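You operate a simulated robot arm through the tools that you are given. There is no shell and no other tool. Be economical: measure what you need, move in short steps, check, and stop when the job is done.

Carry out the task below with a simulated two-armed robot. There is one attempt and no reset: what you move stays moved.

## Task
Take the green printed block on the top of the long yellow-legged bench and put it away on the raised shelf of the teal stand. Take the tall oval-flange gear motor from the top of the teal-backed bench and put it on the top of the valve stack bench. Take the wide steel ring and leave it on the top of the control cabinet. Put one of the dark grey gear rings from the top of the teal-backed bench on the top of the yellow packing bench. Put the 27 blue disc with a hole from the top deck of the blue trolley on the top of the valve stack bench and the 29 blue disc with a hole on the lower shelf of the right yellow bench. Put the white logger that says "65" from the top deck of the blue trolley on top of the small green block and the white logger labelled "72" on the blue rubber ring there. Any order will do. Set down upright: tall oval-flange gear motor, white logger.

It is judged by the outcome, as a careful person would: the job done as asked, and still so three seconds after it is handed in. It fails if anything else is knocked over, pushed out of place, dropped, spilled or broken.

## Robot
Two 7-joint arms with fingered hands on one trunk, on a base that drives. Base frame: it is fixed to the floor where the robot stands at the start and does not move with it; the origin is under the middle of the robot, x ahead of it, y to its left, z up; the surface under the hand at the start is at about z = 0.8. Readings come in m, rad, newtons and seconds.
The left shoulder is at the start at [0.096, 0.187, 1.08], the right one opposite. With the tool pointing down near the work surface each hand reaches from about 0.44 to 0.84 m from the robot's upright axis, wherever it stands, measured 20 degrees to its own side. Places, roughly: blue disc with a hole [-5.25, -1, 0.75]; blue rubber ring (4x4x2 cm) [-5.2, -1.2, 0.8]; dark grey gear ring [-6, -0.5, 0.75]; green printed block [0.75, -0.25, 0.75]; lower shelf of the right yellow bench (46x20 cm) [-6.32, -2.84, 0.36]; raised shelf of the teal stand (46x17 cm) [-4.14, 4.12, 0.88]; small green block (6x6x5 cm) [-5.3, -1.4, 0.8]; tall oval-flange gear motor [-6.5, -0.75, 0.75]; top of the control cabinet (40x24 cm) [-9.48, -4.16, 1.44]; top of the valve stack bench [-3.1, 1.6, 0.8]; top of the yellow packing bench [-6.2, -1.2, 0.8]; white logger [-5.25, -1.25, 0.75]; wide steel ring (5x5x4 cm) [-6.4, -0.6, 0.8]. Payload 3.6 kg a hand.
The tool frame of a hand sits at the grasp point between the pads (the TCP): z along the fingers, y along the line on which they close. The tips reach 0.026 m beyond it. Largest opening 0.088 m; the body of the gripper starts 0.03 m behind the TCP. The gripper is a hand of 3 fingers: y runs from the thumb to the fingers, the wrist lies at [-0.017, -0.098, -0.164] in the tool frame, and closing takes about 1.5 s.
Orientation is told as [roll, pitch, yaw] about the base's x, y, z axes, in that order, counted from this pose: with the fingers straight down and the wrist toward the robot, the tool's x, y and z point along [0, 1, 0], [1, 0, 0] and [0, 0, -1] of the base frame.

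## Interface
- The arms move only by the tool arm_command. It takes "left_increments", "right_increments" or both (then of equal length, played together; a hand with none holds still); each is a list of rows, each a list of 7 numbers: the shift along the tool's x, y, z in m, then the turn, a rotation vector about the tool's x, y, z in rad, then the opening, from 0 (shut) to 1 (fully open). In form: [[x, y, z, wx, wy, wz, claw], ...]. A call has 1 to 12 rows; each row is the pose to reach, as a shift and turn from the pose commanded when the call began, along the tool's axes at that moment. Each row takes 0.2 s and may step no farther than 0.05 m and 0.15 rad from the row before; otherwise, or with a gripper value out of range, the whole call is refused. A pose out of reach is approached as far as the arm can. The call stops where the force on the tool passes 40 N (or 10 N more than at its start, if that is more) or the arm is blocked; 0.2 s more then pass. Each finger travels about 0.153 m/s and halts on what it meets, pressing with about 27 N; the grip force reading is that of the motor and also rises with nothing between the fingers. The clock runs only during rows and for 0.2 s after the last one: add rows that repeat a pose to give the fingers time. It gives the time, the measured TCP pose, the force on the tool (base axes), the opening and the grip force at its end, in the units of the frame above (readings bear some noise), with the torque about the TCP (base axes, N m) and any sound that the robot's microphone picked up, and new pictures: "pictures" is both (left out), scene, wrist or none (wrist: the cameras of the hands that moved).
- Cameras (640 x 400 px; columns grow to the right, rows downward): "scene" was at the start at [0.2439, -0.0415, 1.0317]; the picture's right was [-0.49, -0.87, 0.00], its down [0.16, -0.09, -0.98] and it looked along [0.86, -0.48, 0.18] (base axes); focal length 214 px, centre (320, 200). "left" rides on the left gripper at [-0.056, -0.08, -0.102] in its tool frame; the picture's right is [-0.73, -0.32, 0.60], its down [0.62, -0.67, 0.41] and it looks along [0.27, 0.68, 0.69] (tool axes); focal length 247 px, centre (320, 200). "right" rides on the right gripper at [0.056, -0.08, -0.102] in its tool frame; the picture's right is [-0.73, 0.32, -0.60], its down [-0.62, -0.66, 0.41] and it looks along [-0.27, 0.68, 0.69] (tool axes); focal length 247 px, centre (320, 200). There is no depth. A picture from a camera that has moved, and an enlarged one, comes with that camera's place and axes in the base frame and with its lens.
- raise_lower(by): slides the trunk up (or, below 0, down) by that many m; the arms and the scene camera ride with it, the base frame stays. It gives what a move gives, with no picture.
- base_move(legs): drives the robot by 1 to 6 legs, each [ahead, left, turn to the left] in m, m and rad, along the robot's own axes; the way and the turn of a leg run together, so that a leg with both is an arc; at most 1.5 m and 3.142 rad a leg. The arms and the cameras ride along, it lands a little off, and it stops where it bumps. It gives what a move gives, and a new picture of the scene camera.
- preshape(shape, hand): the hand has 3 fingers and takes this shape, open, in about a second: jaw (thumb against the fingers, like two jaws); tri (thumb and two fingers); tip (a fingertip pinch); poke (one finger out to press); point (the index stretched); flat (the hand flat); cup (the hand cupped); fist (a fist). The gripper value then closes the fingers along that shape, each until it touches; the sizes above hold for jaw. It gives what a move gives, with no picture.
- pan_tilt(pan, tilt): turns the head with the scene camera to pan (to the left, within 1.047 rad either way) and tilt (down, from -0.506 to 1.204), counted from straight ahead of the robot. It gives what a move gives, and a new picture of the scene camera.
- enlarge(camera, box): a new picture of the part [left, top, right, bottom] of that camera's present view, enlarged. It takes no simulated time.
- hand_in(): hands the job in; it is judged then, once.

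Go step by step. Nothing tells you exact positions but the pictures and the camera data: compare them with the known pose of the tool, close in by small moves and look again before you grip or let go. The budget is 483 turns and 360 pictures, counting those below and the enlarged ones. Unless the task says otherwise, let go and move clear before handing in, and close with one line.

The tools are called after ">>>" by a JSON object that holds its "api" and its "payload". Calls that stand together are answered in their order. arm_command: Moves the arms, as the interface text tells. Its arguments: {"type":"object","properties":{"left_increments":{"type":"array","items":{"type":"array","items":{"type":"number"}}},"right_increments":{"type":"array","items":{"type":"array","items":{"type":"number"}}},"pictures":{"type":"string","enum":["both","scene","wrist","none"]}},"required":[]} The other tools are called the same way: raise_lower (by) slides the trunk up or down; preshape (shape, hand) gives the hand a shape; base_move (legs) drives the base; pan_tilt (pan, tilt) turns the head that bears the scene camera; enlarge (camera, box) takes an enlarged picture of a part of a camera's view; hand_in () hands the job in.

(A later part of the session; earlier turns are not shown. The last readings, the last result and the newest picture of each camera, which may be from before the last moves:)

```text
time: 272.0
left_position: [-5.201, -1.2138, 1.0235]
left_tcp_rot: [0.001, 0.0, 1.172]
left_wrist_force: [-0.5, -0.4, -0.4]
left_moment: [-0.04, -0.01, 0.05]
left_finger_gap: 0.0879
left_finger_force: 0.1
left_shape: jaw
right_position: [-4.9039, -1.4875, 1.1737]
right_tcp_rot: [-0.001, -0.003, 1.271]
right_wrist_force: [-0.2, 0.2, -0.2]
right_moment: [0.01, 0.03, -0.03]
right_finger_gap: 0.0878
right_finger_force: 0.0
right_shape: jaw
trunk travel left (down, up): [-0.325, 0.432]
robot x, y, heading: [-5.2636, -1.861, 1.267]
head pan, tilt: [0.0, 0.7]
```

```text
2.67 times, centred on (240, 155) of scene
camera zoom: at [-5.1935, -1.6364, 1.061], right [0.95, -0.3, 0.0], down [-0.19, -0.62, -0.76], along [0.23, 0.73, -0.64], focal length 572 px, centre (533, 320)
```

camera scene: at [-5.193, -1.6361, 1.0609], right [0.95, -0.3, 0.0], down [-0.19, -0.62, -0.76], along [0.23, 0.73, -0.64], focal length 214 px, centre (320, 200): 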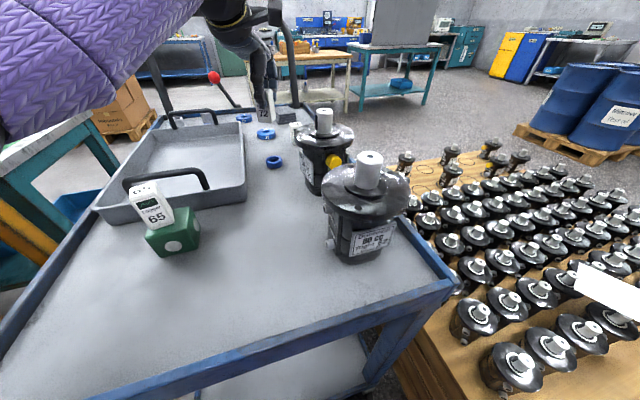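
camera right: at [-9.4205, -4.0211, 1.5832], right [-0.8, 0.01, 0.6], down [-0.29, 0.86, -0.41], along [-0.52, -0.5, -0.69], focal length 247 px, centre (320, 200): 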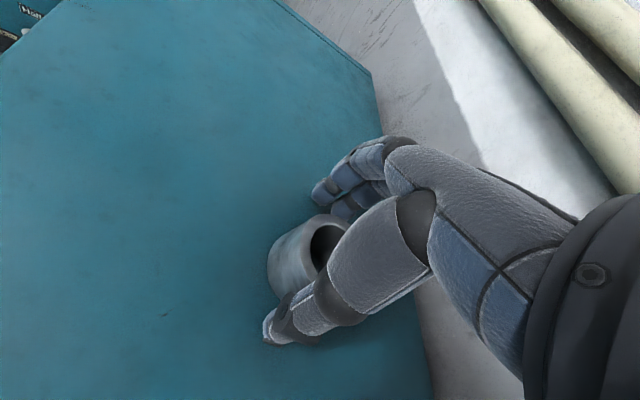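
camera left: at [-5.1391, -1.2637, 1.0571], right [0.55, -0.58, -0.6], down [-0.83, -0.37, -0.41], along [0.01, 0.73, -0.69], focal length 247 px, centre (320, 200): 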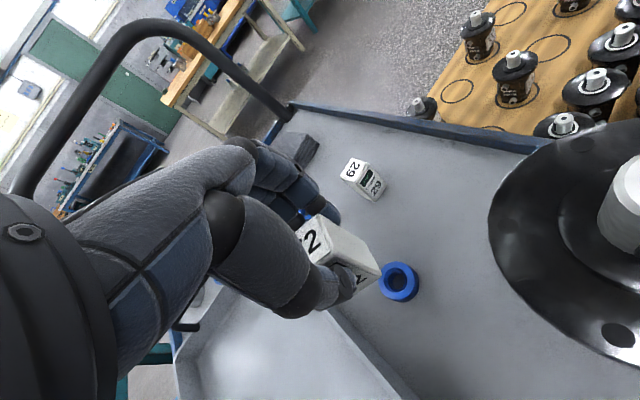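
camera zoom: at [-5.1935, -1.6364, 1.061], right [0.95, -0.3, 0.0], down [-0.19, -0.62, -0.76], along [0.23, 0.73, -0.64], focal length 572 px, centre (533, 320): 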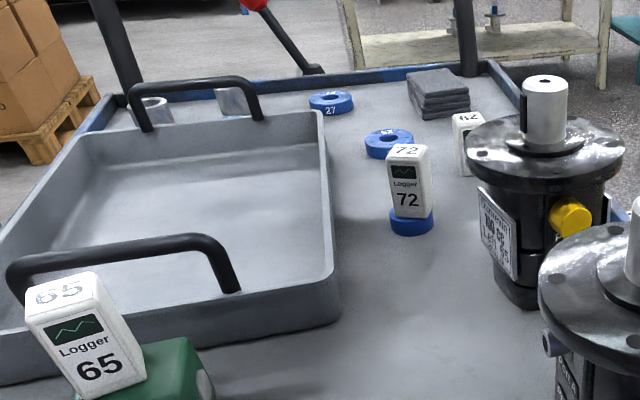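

Both loggers stand upright where they belong. Discs 27 and 29 are at the far north end of the trolley, out of reach from here, so I'll back out and go around to the north side.

>>> {"api": "arm_command", "payload": {"left_increments": [[0.03, -0.03, -0.02, 0, 0, 0, 1], [0.06, -0.06, -0.04, 0, 0, 0, 1], [0.08, -0.1, -0.06, 0, 0, 0, 1], [0.1, -0.14, -0.08, 0, 0, 0, 1], [0.12, -0.18, -0.1, 0, 0, 0, 1]], "pictures": "none"}}

>>> {"api": "base_move", "payload": {"legs": [[-0.2, 0, 0], [0, 0, 1.87]]}}

>>> {"api": "pan_tilt", "payload": {"pan": 0, "tilt": 0.4}}

```text
time: 273.2
left_position: [-5.3816, -1.3308, 1.1246]
left_tcp_rot: [0.001, -0.002, 1.176]
left_wrist_force: [-1.0, 0.0, -0.7]
left_moment: [0.01, 0.0, 0.01]
left_finger_gap: 0.0876
left_finger_force: 0.0
left_shape: jaw
right_position: [-4.9043, -1.4879, 1.1738]
right_tcp_rot: [-0.004, -0.004, 1.271]
right_wrist_force: [-0.2, 0.1, -0.4]
right_moment: [0.02, 0.0, 0.0]
right_finger_gap: 0.0879
right_finger_force: 0.0
right_shape: jaw
trunk travel left (down, up): [-0.325, 0.432]
robot x, y, heading: [-5.2644, -1.8656, 1.27]
head pan, tilt: [0.0, 0.7]
```

```text
time: 279.5
left_position: [-5.7736, -2.3601, 1.1254]
left_tcp_rot: [0.002, 0.0, 3.127]
left_wrist_force: [-0.2, 0.4, 0.4]
left_moment: [0.0, 0.01, 0.0]
left_finger_gap: 0.0877
left_finger_force: 0.0
left_shape: jaw
right_position: [-5.8057, -1.8603, 1.1725]
right_tcp_rot: [-0.002, 0.0, -3.061]
right_wrist_force: [-0.6, -0.6, -0.1]
right_moment: [0.02, 0.01, -0.04]
right_finger_gap: 0.0878
right_finger_force: 0.1
right_shape: jaw
trunk travel left (down, up): [-0.325, 0.432]
robot x, y, heading: [-5.322, -2.0518, -3.061]
head pan, tilt: [0.0, 0.7]
camera scene: at [-5.5606, -2.0725, 1.061], right [-0.08, 1.0, 0.0], down [0.64, 0.05, -0.76], along [-0.76, -0.06, -0.64], focal length 214 px, centre (320, 200)
```

scene: 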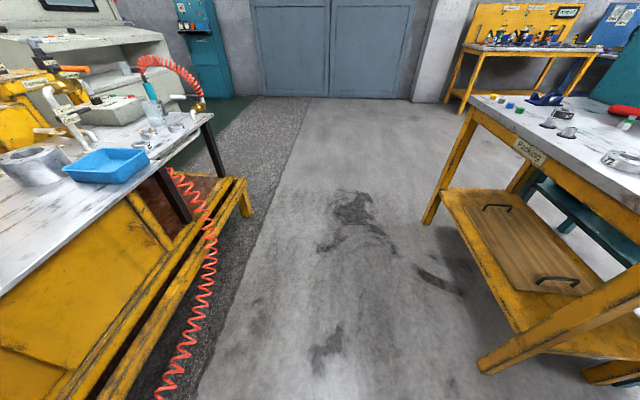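

```text
time: 280.3
left_position: [-5.7739, -2.3617, 1.124]
left_tcp_rot: [0.002, -0.001, 3.127]
left_wrist_force: [0.1, -0.3, 0.2]
left_moment: [0.0, 0.0, -0.01]
left_finger_gap: 0.0882
left_finger_force: 0.1
left_shape: jaw
right_position: [-5.8059, -1.8583, 1.1739]
right_tcp_rot: [-0.003, 0.0, -3.061]
right_wrist_force: [-0.9, 0.3, -0.2]
right_moment: [0.01, -0.03, 0.01]
right_finger_gap: 0.0878
right_finger_force: 0.0
right_shape: jaw
trunk travel left (down, up): [-0.325, 0.432]
robot x, y, heading: [-5.3224, -2.0528, -3.062]
head pan, tilt: [0.0, 0.4]
camera scene: at [-5.5683, -2.0731, 1.0878], right [-0.08, 1.0, 0.0], down [0.39, 0.03, -0.92], along [-0.92, -0.07, -0.39], focal length 214 px, centre (320, 200)
```

scene: 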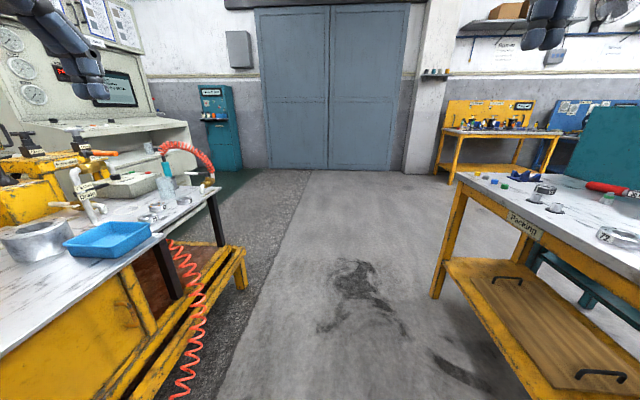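

>>> {"api": "base_move", "payload": {"legs": [[0, -0.1, -0.08], [1.4, 0, 0], [0.5, 0, 0], [0, 0, -1.57], [1.4, 0, 0], [0.9, 0, 0]]}}

```text
time: 305.4
left_position: [-7.4831, 0.8347, 1.125]
left_tcp_rot: [0.002, 0.001, 1.464]
left_wrist_force: [-0.3, 0.1, -0.7]
left_moment: [0.0, -0.02, 0.04]
left_finger_gap: 0.0877
left_finger_force: 0.1
left_shape: jaw
right_position: [-6.9814, 0.8221, 1.1714]
right_tcp_rot: [-0.001, 0.001, 1.56]
right_wrist_force: [1.0, -0.2, 0.0]
right_moment: [0.0, 0.04, -0.01]
right_finger_gap: 0.0881
right_finger_force: 0.1
right_shape: jaw
trunk travel left (down, up): [-0.325, 0.432]
robot x, y, heading: [-7.2132, 0.3588, 1.557]
head pan, tilt: [0.0, 0.4]
camera scene: at [-7.2156, 0.6031, 1.0877], right [1.0, -0.01, 0.0], down [0.0, -0.39, -0.92], along [0.01, 0.92, -0.39], focal length 214 px, centre (320, 200)
```

scene: 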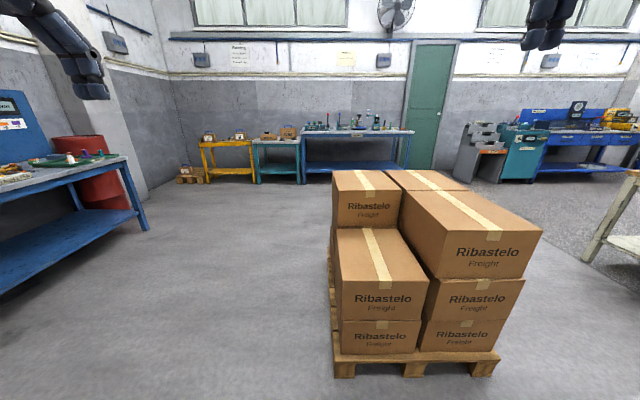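

>>> {"api": "base_move", "payload": {"legs": [[0, 0, -1.56], [1.5, 0, 0], [0.4, 0, 0], [0, 0, -1.57]]}}

>>> {"api": "pan_tilt", "payload": {"pan": 0, "tilt": 0.5}}

>>> {"api": "enlarge", "payload": {"camera": "scene", "box": [200, 80, 440, 230]}}

```text
time: 322.6
left_position: [-5.0797, -0.1657, 1.1237]
left_tcp_rot: [0.002, -0.002, -1.72]
left_wrist_force: [-0.1, 0.0, -0.1]
left_moment: [0.03, 0.06, 0.01]
left_finger_gap: 0.0876
left_finger_force: 0.1
left_shape: jaw
right_position: [-5.5803, -0.1315, 1.1727]
right_tcp_rot: [-0.002, 0.0, -1.621]
right_wrist_force: [0.2, -0.2, 0.4]
right_moment: [0.02, 0.01, -0.04]
right_finger_gap: 0.0879
right_finger_force: 0.1
right_shape: jaw
trunk travel left (down, up): [-0.325, 0.432]
robot x, y, heading: [-5.3247, 0.3247, -1.621]
head pan, tilt: [0.0, 0.4]
camera scene: at [-5.3384, 0.0773, 1.0878], right [-1.0, 0.05, 0.0], down [0.02, 0.39, -0.92], along [-0.05, -0.92, -0.39], focal length 214 px, centre (320, 200)
```

scene: 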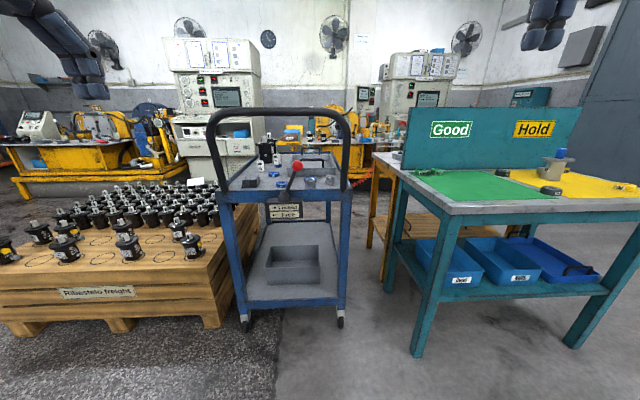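

```text
time: 323.2
left_position: [-5.0789, -0.1644, 1.1244]
left_tcp_rot: [0.0, -0.003, -1.719]
left_wrist_force: [1.1, -0.1, -1.1]
left_moment: [0.02, 0.03, 0.0]
left_finger_gap: 0.0881
left_finger_force: 0.1
left_shape: jaw
right_position: [-5.581, -0.1308, 1.1735]
right_tcp_rot: [-0.001, 0.0, -1.621]
right_wrist_force: [-0.4, -0.3, 0.9]
right_moment: [0.01, 0.04, 0.01]
right_finger_gap: 0.0879
right_finger_force: 0.1
right_shape: jaw
trunk travel left (down, up): [-0.325, 0.432]
robot x, y, heading: [-5.3285, 0.3245, -1.621]
head pan, tilt: [0.0, 0.499]
camera scene: at [-5.3382, 0.079, 1.0787], right [-1.0, 0.05, 0.0], down [0.03, 0.48, -0.88], along [-0.05, -0.88, -0.48], focal length 214 px, centre (320, 200)
```

scene: 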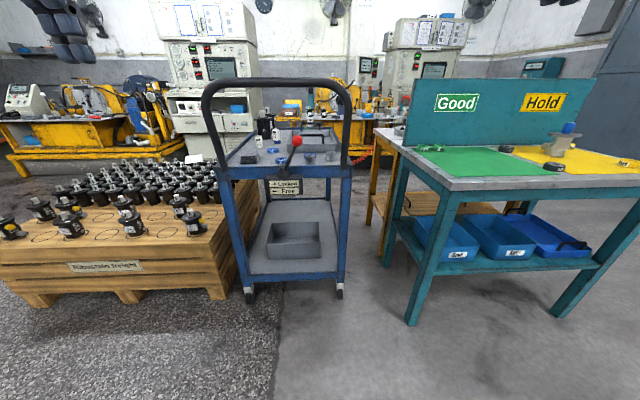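

```text
2.67 times, centred on (320, 155) of scene
camera zoom: at [-5.3382, 0.079, 1.0787], right [-1.0, 0.05, 0.0], down [0.03, 0.48, -0.88], along [-0.05, -0.88, -0.48], focal length 572 px, centre (320, 320)
```

zoom: 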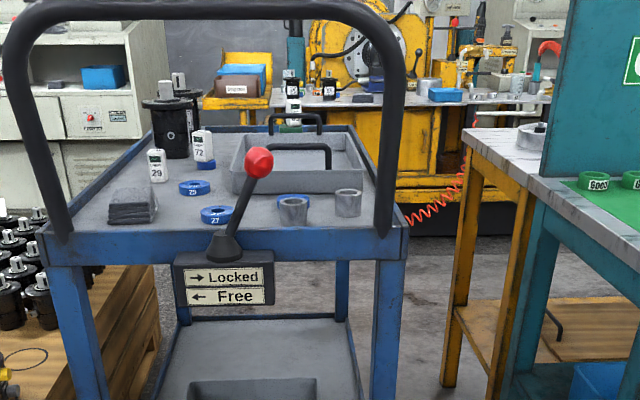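

From the north I see disc 27 and another blue disc behind a steel cylinder, under the trolley's arched push-handle, with a brake lever in the middle. I'll measure the handle from two camera heights, starting with a lower trunk.

>>> {"api": "enlarge", "payload": {"camera": "scene", "box": [250, 120, 346, 180]}}

>>> {"api": "raise_lower", "payload": {"by": -0.22}}

>>> {"api": "pan_tilt", "payload": {"pan": 0, "tilt": 0.2}}

>>> {"api": "enlarge", "payload": {"camera": "scene", "box": [200, 80, 440, 230]}}

```text
6.67 times, centred on (298, 150) of scene
camera zoom: at [-5.3382, 0.079, 1.0787], right [-1.0, 0.05, 0.0], down [0.03, 0.48, -0.88], along [-0.05, -0.88, -0.48], focal length 1430 px, centre (467, 533)
```

zoom: 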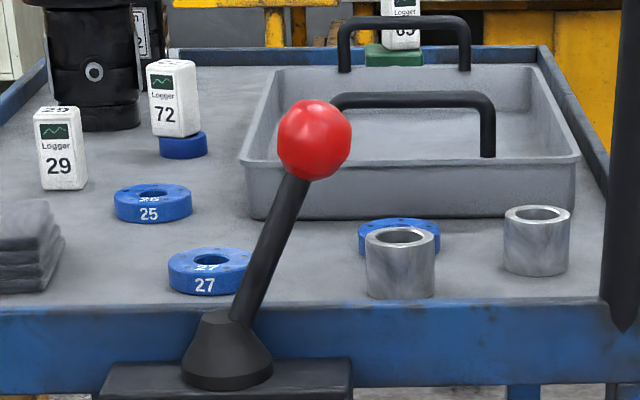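

```text
time: 325.6
left_position: [-5.0791, -0.1637, 0.9043]
left_tcp_rot: [0.001, -0.003, -1.719]
left_wrist_force: [0.2, 0.8, -0.4]
left_moment: [0.02, 0.01, 0.01]
left_finger_gap: 0.0878
left_finger_force: 0.0
left_shape: jaw
right_position: [-5.5804, -0.1301, 0.9539]
right_tcp_rot: [-0.001, -0.001, -1.624]
right_wrist_force: [0.0, 0.2, 0.4]
right_moment: [-0.01, 0.01, 0.0]
right_finger_gap: 0.0878
right_finger_force: 0.1
right_shape: jaw
trunk travel left (down, up): [-0.105, 0.652]
robot x, y, heading: [-5.3249, 0.3223, -1.623]
head pan, tilt: [0.0, 0.499]
```

```text
time: 326.4
left_position: [-5.0792, -0.1658, 0.9044]
left_tcp_rot: [0.001, -0.001, -1.718]
left_wrist_force: [0.8, -0.5, 0.1]
left_moment: [0.02, 0.04, -0.03]
left_finger_gap: 0.0879
left_finger_force: 0.1
left_shape: jaw
right_position: [-5.5799, -0.1312, 0.9518]
right_tcp_rot: [-0.003, -0.001, -1.622]
right_wrist_force: [0.0, 0.7, 0.1]
right_moment: [0.0, 0.01, -0.01]
right_finger_gap: 0.0878
right_finger_force: 0.0
right_shape: jaw
trunk travel left (down, up): [-0.105, 0.652]
robot x, y, heading: [-5.3273, 0.3242, -1.623]
head pan, tilt: [0.0, 0.201]
camera scene: at [-5.3405, 0.0347, 0.8656], right [-1.0, 0.05, 0.0], down [0.01, 0.2, -0.98], along [-0.05, -0.98, -0.2], focal length 214 px, centre (320, 200)
```

scene: 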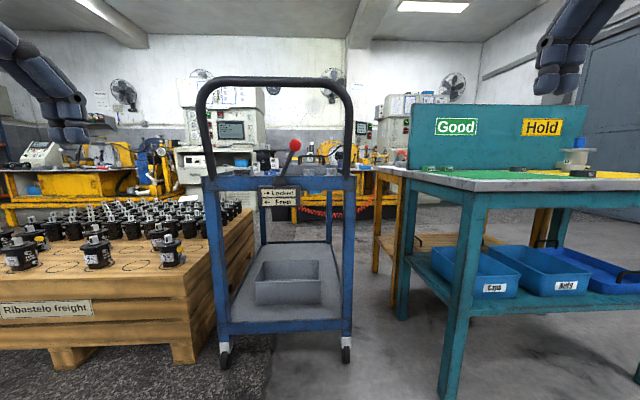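

```text
2.67 times, centred on (320, 155) of scene
camera zoom: at [-5.3405, 0.0347, 0.8656], right [-1.0, 0.05, 0.0], down [0.01, 0.2, -0.98], along [-0.05, -0.98, -0.2], focal length 572 px, centre (320, 320)
```

zoom: 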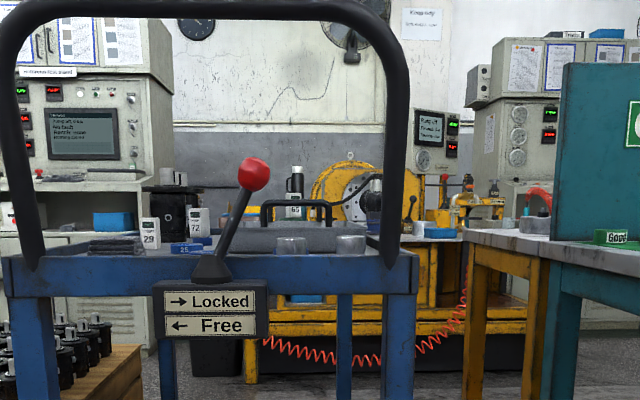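

The third disc sits behind a cylinder and the lever blocks a frontal approach. I can instead come in from the north-west, over the trolley's west side just south of the handle upright, so I'll raise the trunk and reposition there.

>>> {"api": "raise_lower", "payload": {"by": 0.36}}

>>> {"api": "base_move", "payload": {"legs": [[0, 0, 1.02], [0, -0.55, 0]]}}

>>> {"api": "pan_tilt", "payload": {"pan": -0.2, "tilt": 0.8}}

```text
time: 329.9
left_position: [-5.0791, -0.165, 1.2643]
left_tcp_rot: [0.001, 0.0, -1.719]
left_wrist_force: [0.3, -0.5, -0.8]
left_moment: [0.01, 0.01, -0.01]
left_finger_gap: 0.0878
left_finger_force: 0.0
left_shape: jaw
right_position: [-5.5818, -0.1314, 1.3123]
right_tcp_rot: [-0.003, 0.0, -1.623]
right_wrist_force: [-0.3, -0.3, -0.4]
right_moment: [0.03, 0.01, 0.0]
right_finger_gap: 0.0878
right_finger_force: 0.2
right_shape: jaw
trunk travel left (down, up): [-0.465, 0.292]
robot x, y, heading: [-5.3215, 0.3211, -1.624]
head pan, tilt: [0.0, 0.201]
```

```text
time: 335.7
left_position: [-5.0998, -0.1847, 1.265]
left_tcp_rot: [0.003, -0.002, -0.7]
left_wrist_force: [-0.1, -0.5, 0.0]
left_moment: [0.04, 0.0, -0.02]
left_finger_gap: 0.0877
left_finger_force: 0.0
left_shape: jaw
right_position: [-5.3915, -0.5934, 1.3126]
right_tcp_rot: [0.001, 0.0, -0.604]
right_wrist_force: [0.1, -0.7, -0.3]
right_moment: [0.01, 0.0, 0.0]
right_finger_gap: 0.0878
right_finger_force: 0.0
right_shape: jaw
trunk travel left (down, up): [-0.465, 0.292]
robot x, y, heading: [-5.6425, -0.1367, -0.608]
head pan, tilt: [0.0, 0.201]
camera scene: at [-5.4539, -0.2685, 1.2553], right [-0.57, -0.82, 0.0], down [-0.16, 0.11, -0.98], along [0.81, -0.56, -0.2], focal length 214 px, centre (320, 200)
```

scene: 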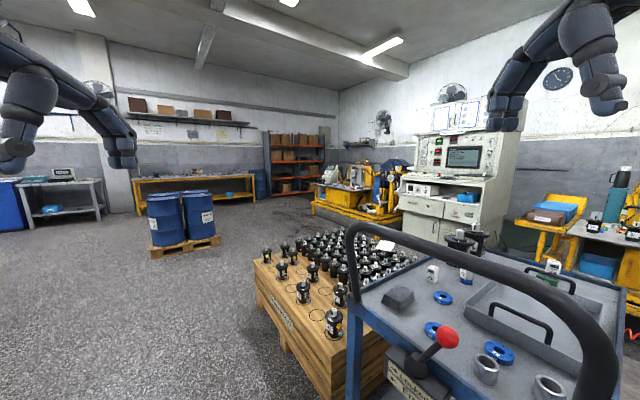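

```text
time: 336.7
left_position: [-5.0987, -0.1829, 1.2648]
left_tcp_rot: [0.001, -0.002, -0.7]
left_wrist_force: [0.1, -0.5, -0.4]
left_moment: [-0.02, -0.01, 0.03]
left_finger_gap: 0.0877
left_finger_force: 0.2
left_shape: jaw
right_position: [-5.3926, -0.5914, 1.3121]
right_tcp_rot: [-0.001, 0.001, -0.603]
right_wrist_force: [0.1, 0.1, -0.3]
right_moment: [0.0, 0.02, -0.01]
right_finger_gap: 0.0879
right_finger_force: 0.0
right_shape: jaw
trunk travel left (down, up): [-0.465, 0.292]
robot x, y, heading: [-5.6398, -0.1356, -0.608]
head pan, tilt: [-0.201, 0.799]
camera scene: at [-5.4744, -0.2733, 1.2017], right [-0.72, -0.69, 0.0], down [-0.5, 0.52, -0.7], along [0.48, -0.5, -0.72], focal length 214 px, centre (320, 200)
```

scene: 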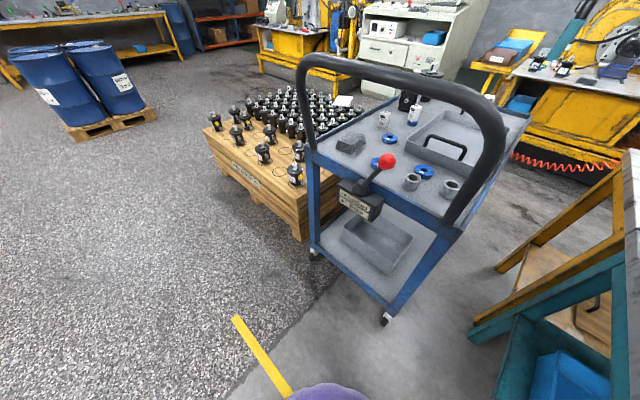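

>>> {"api": "enlarge", "payload": {"camera": "scene", "box": [280, 40, 540, 240]}}

>>> {"api": "enlarge", "payload": {"camera": "right", "box": [0, 0, 640, 400]}}

```text
2.00 times, centred on (410, 140) of scene
camera zoom: at [-5.4744, -0.2733, 1.2017], right [-0.72, -0.69, 0.0], down [-0.5, 0.52, -0.7], along [0.48, -0.5, -0.72], focal length 429 px, centre (140, 320)
```

zoom: 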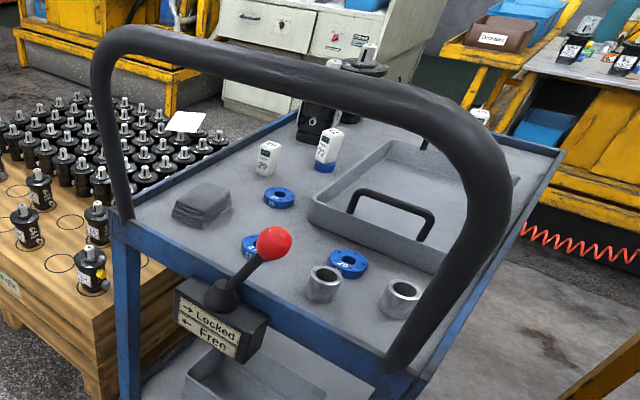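

```text
1.00 times, centred on (320, 200) of right (not enlarged: the box is as wide or as high as the picture)
camera zoom: at [-5.4253, -0.5016, 1.4149], right [-0.16, -0.79, 0.6], down [-0.9, -0.14, -0.41], along [0.4, -0.6, -0.69], focal length 247 px, centre (320, 200)
```

zoom: 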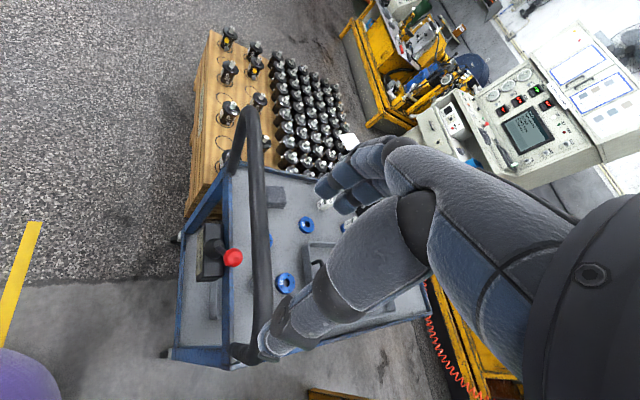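

The view is good: the third disc is at about (-5.345, -0.85) and I can come in south of the handle upright. I'll shift the base slightly and bring the right hand high over the disc, turning it to point east.

>>> {"api": "base_move", "payload": {"legs": [[0, -0.1, 0]]}}

>>> {"api": "arm_command", "payload": {"right_increments": [[-0.018, 0.038, 0, 0, 0, -0.14, 1], [-0.036, 0.076, 0, 0, 0, -0.28, 1], [-0.054, 0.114, 0, 0, 0, -0.42, 1], [-0.072, 0.152, 0, 0, 0, -0.56, 1], [-0.0888, 0.1886, 0, 0, 0, -0.7, 1]]}}

```text
time: 337.8
left_position: [-5.1547, -0.2648, 1.2627]
left_tcp_rot: [0.002, -0.002, -0.7]
left_wrist_force: [-1.0, 0.1, -1.1]
left_moment: [0.02, -0.04, 0.01]
left_finger_gap: 0.0878
left_finger_force: 0.0
left_shape: jaw
right_position: [-5.4463, -0.6745, 1.3135]
right_tcp_rot: [0.001, 0.001, -0.605]
right_wrist_force: [0.3, -0.1, 0.3]
right_moment: [0.01, -0.03, 0.0]
right_finger_gap: 0.0877
right_finger_force: 0.0
right_shape: jaw
trunk travel left (down, up): [-0.465, 0.292]
robot x, y, heading: [-5.6987, -0.2164, -0.605]
head pan, tilt: [-0.201, 0.799]
camera scene: at [-5.5307, -0.3546, 1.2016], right [-0.72, -0.69, 0.0], down [-0.5, 0.52, -0.7], along [0.48, -0.5, -0.72], focal length 214 px, centre (320, 200)
```

scene: 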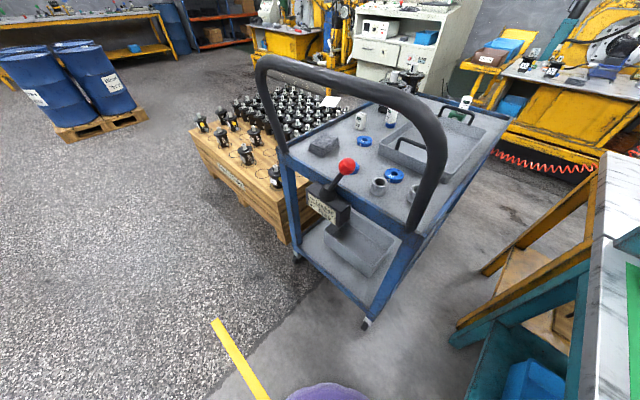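

```text
time: 339.0
left_position: [-5.1523, -0.2608, 1.2633]
left_tcp_rot: [0.002, -0.003, -0.702]
left_wrist_force: [0.4, 0.5, -1.0]
left_moment: [-0.07, -0.02, -0.03]
left_finger_gap: 0.0878
left_finger_force: 0.0
left_shape: jaw
right_position: [-5.3418, -0.8482, 1.3127]
right_tcp_rot: [-0.008, 0.002, 0.099]
right_wrist_force: [-0.8, -0.4, -1.0]
right_moment: [0.04, -0.02, 0.05]
right_finger_gap: 0.088
right_finger_force: 0.0
right_shape: jaw
trunk travel left (down, up): [-0.465, 0.292]
robot x, y, heading: [-5.6974, -0.2189, -0.607]
head pan, tilt: [-0.201, 0.799]
camera scene: at [-5.5289, -0.3513, 1.2017], right [-0.72, -0.69, 0.0], down [-0.5, 0.52, -0.7], along [0.48, -0.5, -0.72], focal length 214 px, centre (320, 200)
camera right: at [-5.4263, -0.8012, 1.415], right [0.39, -0.7, 0.6], down [-0.6, -0.69, -0.41], along [0.7, -0.2, -0.69], focal length 247 px, centre (320, 200)
```

scene: 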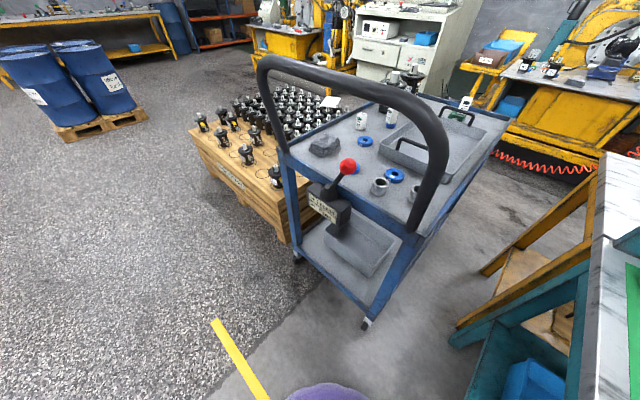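
right: 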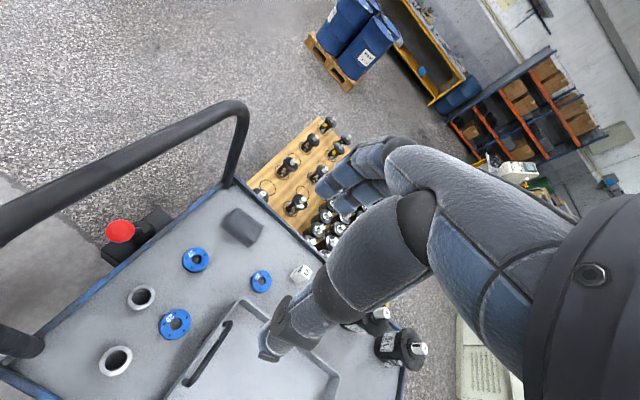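

The overhead view shows everything clearly: this disc is at (-5.345, -0.866), with cylinders to its north-west and the tray wall to the south. I'll descend partway and check arm clearance to the handle.

>>> {"api": "arm_command", "payload": {"right_increments": [[-0.009, -0.002, 0.02, 0, 0, -0.1, 0.85], [-0.0176, -0.0048, 0.05, 0, 0, -0.2, 0.85], [-0.0176, -0.0048, 0.095, 0, 0, -0.2, 0.85], [-0.0176, -0.0048, 0.14, 0, 0, -0.2, 0.85], [-0.0176, -0.0048, 0.185, 0, 0, -0.2, 0.85], [-0.0176, -0.0048, 0.23, 0, 0, -0.2, 0.85]]}}

>>> {"api": "pan_tilt", "payload": {"pan": -0.6, "tilt": 0.6}}

```text
time: 340.4
left_position: [-5.1549, -0.2657, 1.2642]
left_tcp_rot: [0.003, -0.003, -0.7]
left_wrist_force: [-0.8, 0.6, 0.1]
left_moment: [0.0, 0.02, -0.03]
left_finger_gap: 0.0878
left_finger_force: 0.0
left_shape: jaw
right_position: [-5.3526, -0.8633, 1.0824]
right_tcp_rot: [-0.003, 0.0, 0.297]
right_wrist_force: [-0.2, -0.5, 0.0]
right_moment: [0.0, 0.01, -0.03]
right_finger_gap: 0.0749
right_finger_force: 0.1
right_shape: jaw
right hand out of reach, approached as far as the arm can: row 1, 2, 3, 4, 5, 6
trunk travel left (down, up): [-0.465, 0.292]
robot x, y, heading: [-5.6963, -0.2146, -0.607]
head pan, tilt: [-0.201, 0.799]
camera scene: at [-5.53, -0.3541, 1.2016], right [-0.72, -0.69, 0.0], down [-0.5, 0.52, -0.7], along [0.48, -0.5, -0.72], focal length 214 px, centre (320, 200)
camera right: at [-5.445, -0.8342, 1.1855], right [0.52, -0.61, 0.6], down [-0.45, -0.79, -0.41], along [0.72, -0.06, -0.69], focal length 247 px, centre (320, 200)
```

scene: 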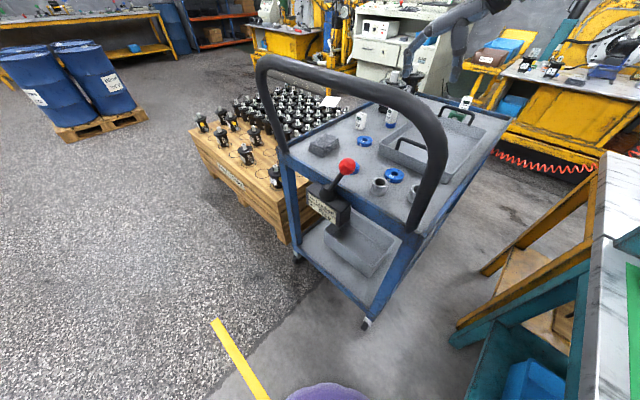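
right: 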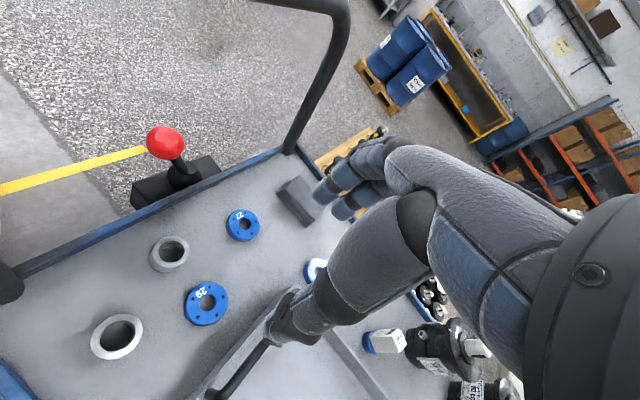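

```text
time: 341.3
left_position: [-5.1547, -0.2643, 1.2642]
left_tcp_rot: [0.0, 0.0, -0.701]
left_wrist_force: [-0.7, -0.3, 0.5]
left_moment: [0.02, 0.03, -0.02]
left_finger_gap: 0.0878
left_finger_force: 0.1
left_shape: jaw
right_position: [-5.3518, -0.8625, 1.0843]
right_tcp_rot: [0.0, 0.001, 0.296]
right_wrist_force: [-0.7, 0.2, 0.2]
right_moment: [0.01, 0.01, 0.02]
right_finger_gap: 0.0748
right_finger_force: 0.1
right_shape: jaw
trunk travel left (down, up): [-0.465, 0.292]
robot x, y, heading: [-5.7009, -0.2133, -0.6]
head pan, tilt: [-0.6, 0.6]
camera scene: at [-5.5542, -0.3782, 1.2184], right [-0.93, -0.36, 0.0], down [-0.2, 0.53, -0.82], along [0.3, -0.77, -0.57], focal length 214 px, centre (320, 200)
```

scene: 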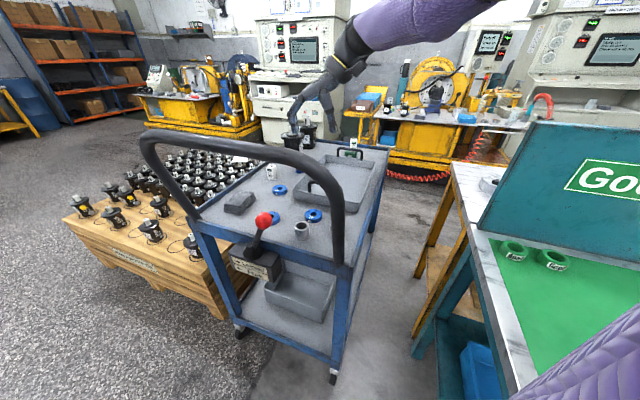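

The label confirms this is disc 29. I'll step the base 6 cm closer for reach and compensate with the arm, then descend to about z = 0.93.

>>> {"api": "base_move", "payload": {"legs": [[0.06, 0, 0]]}}

>>> {"api": "arm_command", "payload": {"right_increments": [[0.02, -0.016, 0, 0, 0, 0, 0.85], [0.042, -0.034, 0.0, 0, 0, 0, 0.85], [0.042, -0.034, 0.045, 0, 0, 0, 0.85], [0.042, -0.034, 0.09, 0, 0, 0, 0.85], [0.042, -0.034, 0.13, 0, 0, 0, 0.85], [0.042, -0.034, 0.15, 0, 0, 0, 0.85]]}}

>>> {"api": "enlarge", "payload": {"camera": "right", "box": [120, 200, 360, 350]}}

```text
time: 342.2
left_position: [-5.1025, -0.3003, 1.2632]
left_tcp_rot: [0.001, 0.002, -0.699]
left_wrist_force: [0.3, 0.5, -0.3]
left_moment: [0.0, 0.03, 0.01]
left_finger_gap: 0.0877
left_finger_force: 0.0
left_shape: jaw
right_position: [-5.3002, -0.9001, 1.0818]
right_tcp_rot: [0.003, 0.002, 0.297]
right_wrist_force: [0.5, -0.4, -0.9]
right_moment: [0.06, 0.01, 0.03]
right_finger_gap: 0.0749
right_finger_force: 0.1
right_shape: jaw
trunk travel left (down, up): [-0.465, 0.292]
robot x, y, heading: [-5.6513, -0.2501, -0.611]
head pan, tilt: [-0.6, 0.6]
camera scene: at [-5.5029, -0.4138, 1.218], right [-0.93, -0.36, 0.0], down [-0.2, 0.53, -0.82], along [0.29, -0.77, -0.57], focal length 214 px, centre (320, 200)
```

scene: 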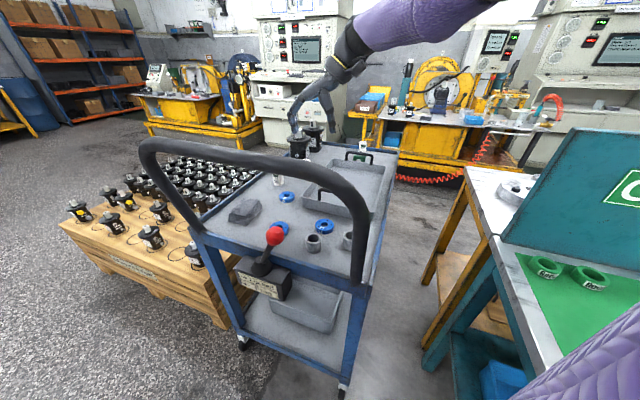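

```text
time: 343.6
left_position: [-5.1038, -0.2978, 1.2628]
left_tcp_rot: [0.002, -0.002, -0.699]
left_wrist_force: [-0.4, -0.4, -0.1]
left_moment: [0.02, 0.0, 0.01]
left_finger_gap: 0.0879
left_finger_force: 0.0
left_shape: jaw
right_position: [-5.3394, -0.8764, 0.9304]
right_tcp_rot: [-0.001, 0.002, 0.296]
right_wrist_force: [0.1, -0.3, 0.6]
right_moment: [0.0, 0.02, 0.04]
right_finger_gap: 0.075
right_finger_force: 0.1
right_shape: jaw
right hand out of reach, approached as far as the arm can: row 1, 2, 3, 4, 5, 6
trunk travel left (down, up): [-0.465, 0.292]
robot x, y, heading: [-5.6492, -0.2508, -0.606]
head pan, tilt: [-0.6, 0.6]
camera scene: at [-5.5048, -0.4125, 1.2185], right [-0.93, -0.36, 0.0], down [-0.2, 0.53, -0.82], along [0.29, -0.77, -0.57], focal length 214 px, centre (320, 200)
camera right: at [-5.4334, -0.8464, 1.0326], right [0.52, -0.61, 0.6], down [-0.45, -0.79, -0.41], along [0.72, -0.06, -0.69], focal length 247 px, centre (320, 200)
```

scene: 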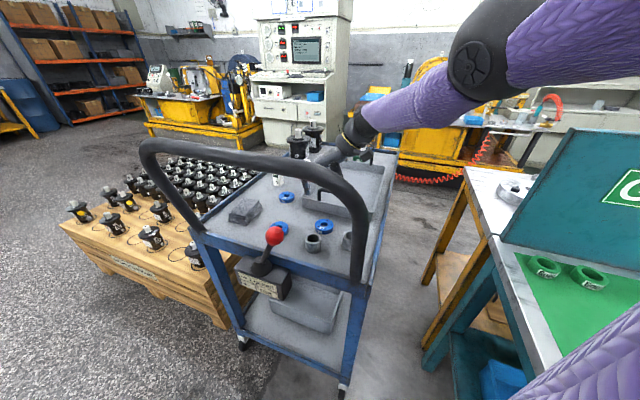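
right: 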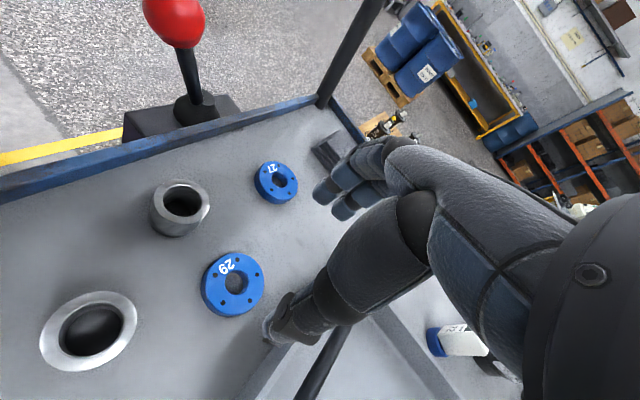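

```text
2.67 times, centred on (240, 275) of right
camera zoom: at [-5.4334, -0.8464, 1.0326], right [0.52, -0.61, 0.6], down [-0.45, -0.79, -0.41], along [0.72, -0.06, -0.69], focal length 659 px, centre (533, 0)
```

zoom: 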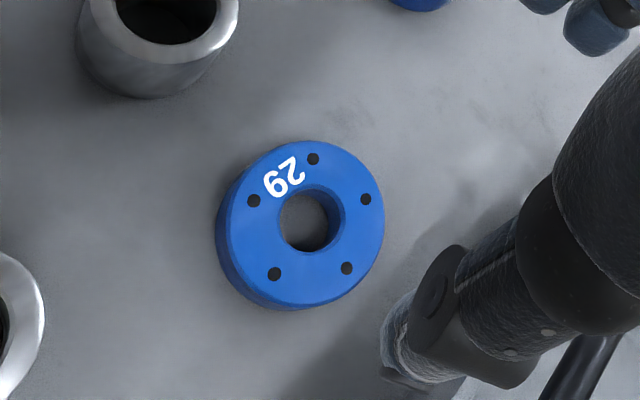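

Disc 29's centre is at (-5.353, -0.871). The arm is near its limit because the shoulder is high, so I'll raise the hand, lower the trunk 0.15 m, and come back down.

>>> {"api": "arm_command", "payload": {"right_increments": [[0.004, -0.005, -0.04, 0, 0, 0, 0.85], [0.007, -0.008, -0.08, 0, 0, 0, 0.85], [0.0097, -0.0113, -0.12, 0, 0, 0, 0.85], [0.0097, -0.0113, -0.15, 0, 0, 0, 0.85]], "pictures": "none"}}

>>> {"api": "raise_lower", "payload": {"by": -0.15}}

>>> {"api": "arm_command", "payload": {"right_increments": [[0, 0, 0.005, 0, 0, 0, 0.85], [0, 0, 0.01, 0, 0, 0, 0.85]]}}

>>> {"api": "enlarge", "payload": {"camera": "right", "box": [120, 200, 360, 350]}}

```text
time: 344.6
left_position: [-5.1044, -0.2978, 1.264]
left_tcp_rot: [0.002, -0.001, -0.7]
left_wrist_force: [0.7, 0.2, -0.1]
left_moment: [0.0, -0.02, 0.01]
left_finger_gap: 0.0879
left_finger_force: 0.1
left_shape: jaw
right_position: [-5.3224, -0.9094, 1.0688]
right_tcp_rot: [0.0, 0.003, 0.297]
right_wrist_force: [0.4, 0.0, 0.7]
right_moment: [0.0, -0.01, -0.01]
right_finger_gap: 0.075
right_finger_force: 0.0
right_shape: jaw
right hand out of reach, approached as far as the arm can: row 1, 2, 3, 4
trunk travel left (down, up): [-0.465, 0.292]
robot x, y, heading: [-5.6498, -0.2526, -0.605]
head pan, tilt: [-0.6, 0.6]
```

```text
time: 346.4
left_position: [-5.1039, -0.298, 1.1155]
left_tcp_rot: [0.002, -0.002, -0.7]
left_wrist_force: [0.4, 0.0, -0.5]
left_moment: [0.01, -0.01, -0.04]
left_finger_gap: 0.0877
left_finger_force: 0.1
left_shape: jaw
right_position: [-5.3168, -0.9186, 0.8696]
right_tcp_rot: [0.059, 0.047, 0.298]
right_wrist_force: [0.2, -0.1, -1.1]
right_moment: [0.01, 0.01, -0.06]
right_finger_gap: 0.0751
right_finger_force: 0.1
right_shape: jaw
trunk travel left (down, up): [-0.315, 0.442]
robot x, y, heading: [-5.6485, -0.2454, -0.604]
head pan, tilt: [-0.6, 0.6]
```

```text
time: 347.0
left_position: [-5.1047, -0.2979, 1.115]
left_tcp_rot: [0.002, -0.002, -0.7]
left_wrist_force: [-0.4, 1.0, 0.3]
left_moment: [0.01, -0.05, 0.01]
left_finger_gap: 0.0876
left_finger_force: 0.0
left_shape: jaw
right_position: [-5.3168, -0.917, 0.858]
right_tcp_rot: [0.06, 0.049, 0.298]
right_wrist_force: [0.2, 0.8, 0.6]
right_moment: [0.01, 0.02, 0.0]
right_finger_gap: 0.075
right_finger_force: 0.1
right_shape: jaw
trunk travel left (down, up): [-0.315, 0.442]
robot x, y, heading: [-5.6489, -0.2509, -0.607]
head pan, tilt: [-0.6, 0.6]
camera scene: at [-5.4907, -0.4224, 1.0588], right [-0.93, -0.36, 0.0], down [-0.2, 0.53, -0.82], along [0.29, -0.77, -0.57], focal length 214 px, centre (320, 200)
camera right: at [-5.4032, -0.893, 0.9686], right [0.56, -0.63, 0.54], down [-0.48, -0.77, -0.42], along [0.68, -0.03, -0.73], focal length 247 px, centre (320, 200)
```

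scene: 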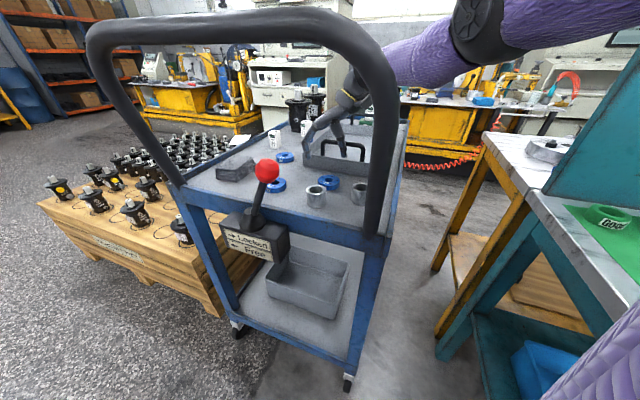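
right: 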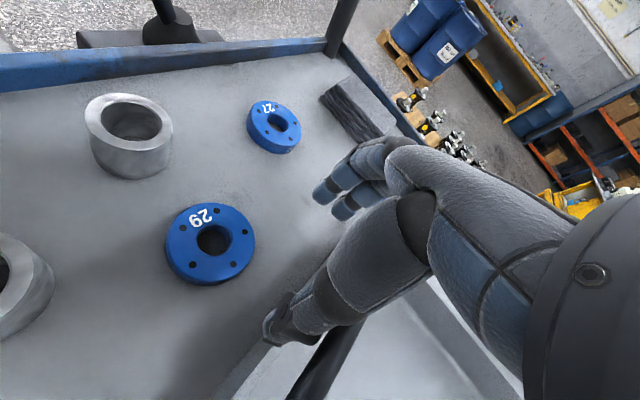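

```text
2.67 times, centred on (240, 275) of right
camera zoom: at [-5.4032, -0.893, 0.9686], right [0.56, -0.63, 0.54], down [-0.48, -0.77, -0.42], along [0.68, -0.03, -0.73], focal length 659 px, centre (533, 0)
```

zoom: 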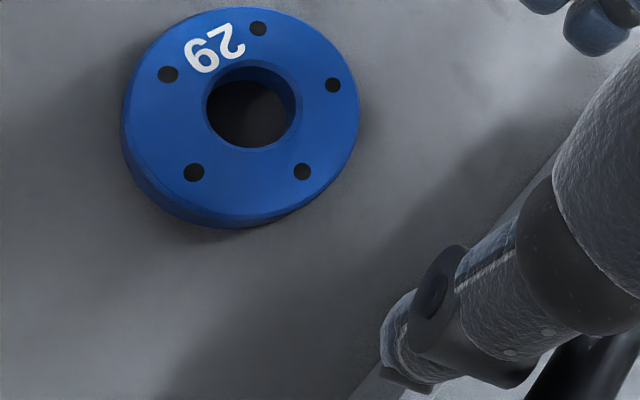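

The wrist-yaw limit seems to be the problem, as the hand drifted while the trunk moved. I'll raise the hand and turn it back toward yaw 0, where it tracked well.

>>> {"api": "arm_command", "payload": {"right_increments": [[0, 0, -0.04, 0, 0, 0, 0.85], [0, 0, -0.08, 0, 0, 0.1, 0.85], [0, 0, -0.1, 0, 0, 0.2, 0.85], [0, 0, -0.1, 0, 0, 0.3, 0.85], [0, 0, -0.1, 0, 0, 0.35, 0.85]]}}

```text
time: 348.2
left_position: [-5.1048, -0.298, 1.1146]
left_tcp_rot: [0.002, -0.003, -0.701]
left_wrist_force: [-0.5, 0.1, -1.0]
left_moment: [0.04, 0.02, 0.0]
left_finger_gap: 0.0877
left_finger_force: 0.0
left_shape: jaw
right_position: [-5.31, -0.9227, 0.9601]
right_tcp_rot: [0.04, 0.066, -0.052]
right_wrist_force: [-0.8, -0.5, 0.2]
right_moment: [0.0, 0.04, -0.02]
right_finger_gap: 0.0749
right_finger_force: 0.1
right_shape: jaw
trunk travel left (down, up): [-0.315, 0.442]
robot x, y, heading: [-5.6475, -0.2498, -0.605]
head pan, tilt: [-0.6, 0.6]
camera scene: at [-5.4907, -0.4222, 1.0588], right [-0.93, -0.36, 0.0], down [-0.2, 0.53, -0.82], along [0.29, -0.77, -0.57], focal length 214 px, centre (320, 200)
camera right: at [-5.38, -0.8672, 1.0698], right [0.31, -0.78, 0.55], down [-0.72, -0.57, -0.39], along [0.61, -0.27, -0.74], focal length 247 px, centre (320, 200)
```

scene: 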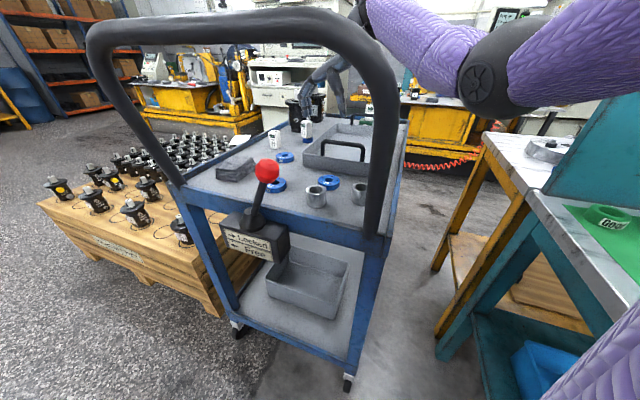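
right: 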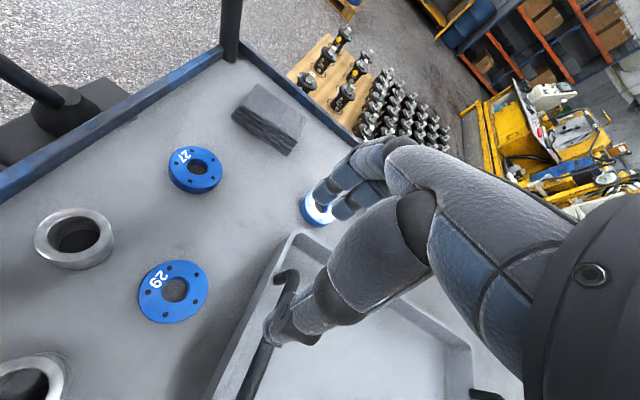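

>>> {"api": "arm_command", "payload": {"right_increments": [[0.02, -0.02, 0, -0.03, -0.02, 0, 0.85], [0.05, -0.0416, 0.0, -0.066, -0.04, 0, 0.85], [0.05, -0.0416, 0.0, -0.066, -0.04, 0, 0.85]], "pictures": "none"}}

>>> {"api": "enlarge", "payload": {"camera": "right", "box": [120, 200, 360, 350]}}

```text
time: 349.0
left_position: [-5.1052, -0.299, 1.1139]
left_tcp_rot: [0.001, -0.002, -0.698]
left_wrist_force: [0.0, -0.3, -0.1]
left_moment: [0.03, 0.01, -0.01]
left_finger_gap: 0.0878
left_finger_force: 0.0
left_shape: jaw
right_position: [-5.3484, -0.8707, 0.9637]
right_tcp_rot: [0.001, 0.0, -0.053]
right_wrist_force: [0.5, -0.5, -0.9]
right_moment: [0.02, 0.0, 0.0]
right_finger_gap: 0.0751
right_finger_force: 0.2
right_shape: jaw
trunk travel left (down, up): [-0.315, 0.442]
robot x, y, heading: [-5.6514, -0.2476, -0.604]
head pan, tilt: [-0.6, 0.6]
```

```text
2.67 times, centred on (240, 275) of right
camera zoom: at [-5.4256, -0.8104, 1.0662], right [0.28, -0.75, 0.6], down [-0.7, -0.59, -0.41], along [0.66, -0.3, -0.69], focal length 659 px, centre (533, 0)
```

zoom: 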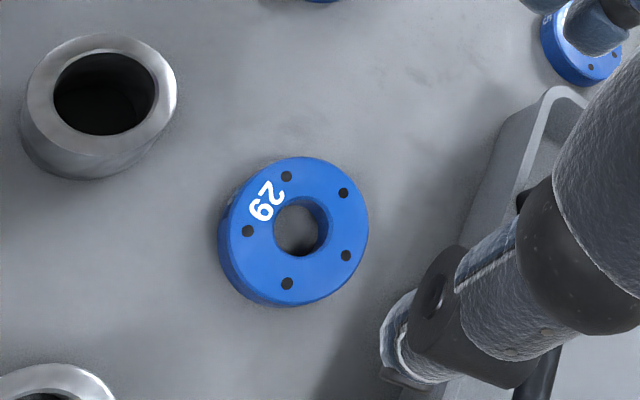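

In reach again and aligned within a few millimetres. I'll descend.

>>> {"api": "arm_command", "payload": {"right_increments": [[0.004, -0.002, 0.04, 0, 0, 0, 0.85], [0.004, -0.002, 0.08, 0, 0, 0, 0.85], [0.004, -0.002, 0.1, 0, 0, 0, 0.85]]}}

>>> {"api": "enlarge", "payload": {"camera": "scene", "box": [240, 120, 400, 220]}}

```text
time: 349.8
left_position: [-5.1059, -0.2981, 1.1139]
left_tcp_rot: [0.003, -0.002, -0.7]
left_wrist_force: [0.2, -0.7, -0.4]
left_moment: [0.0, -0.02, 0.0]
left_finger_gap: 0.0878
left_finger_force: 0.0
left_shape: jaw
right_position: [-5.3506, -0.8657, 0.8626]
right_tcp_rot: [0.001, -0.001, -0.053]
right_wrist_force: [0.1, -1.1, 1.5]
right_moment: [0.01, 0.01, -0.02]
right_finger_gap: 0.0746
right_finger_force: 0.1
right_shape: jaw
trunk travel left (down, up): [-0.315, 0.442]
robot x, y, heading: [-5.6551, -0.2512, -0.602]
head pan, tilt: [-0.6, 0.6]
camera scene: at [-5.4907, -0.4223, 1.0588], right [-0.93, -0.36, 0.0], down [-0.2, 0.53, -0.82], along [0.29, -0.77, -0.57], focal length 214 px, centre (320, 200)
camera right: at [-5.4281, -0.8056, 0.9649], right [0.28, -0.75, 0.6], down [-0.7, -0.59, -0.41], along [0.66, -0.3, -0.69], focal length 247 px, centre (320, 200)
```

scene: 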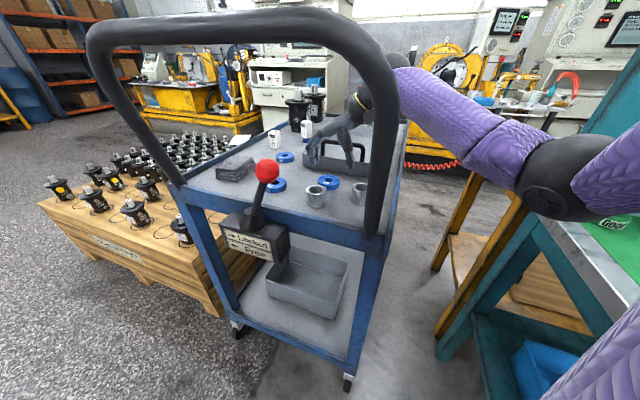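
right: 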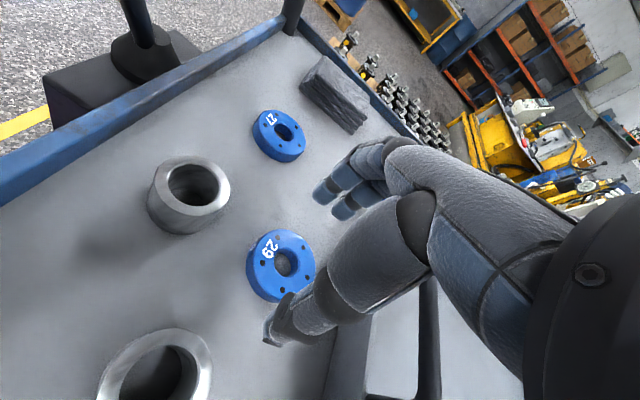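

```text
4.00 times, centred on (320, 170) of scene
camera zoom: at [-5.4907, -0.4223, 1.0588], right [-0.93, -0.36, 0.0], down [-0.2, 0.53, -0.82], along [0.29, -0.77, -0.57], focal length 858 px, centre (320, 320)
```

zoom: 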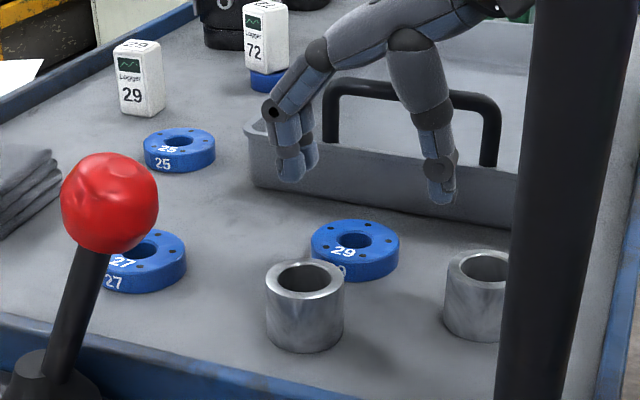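

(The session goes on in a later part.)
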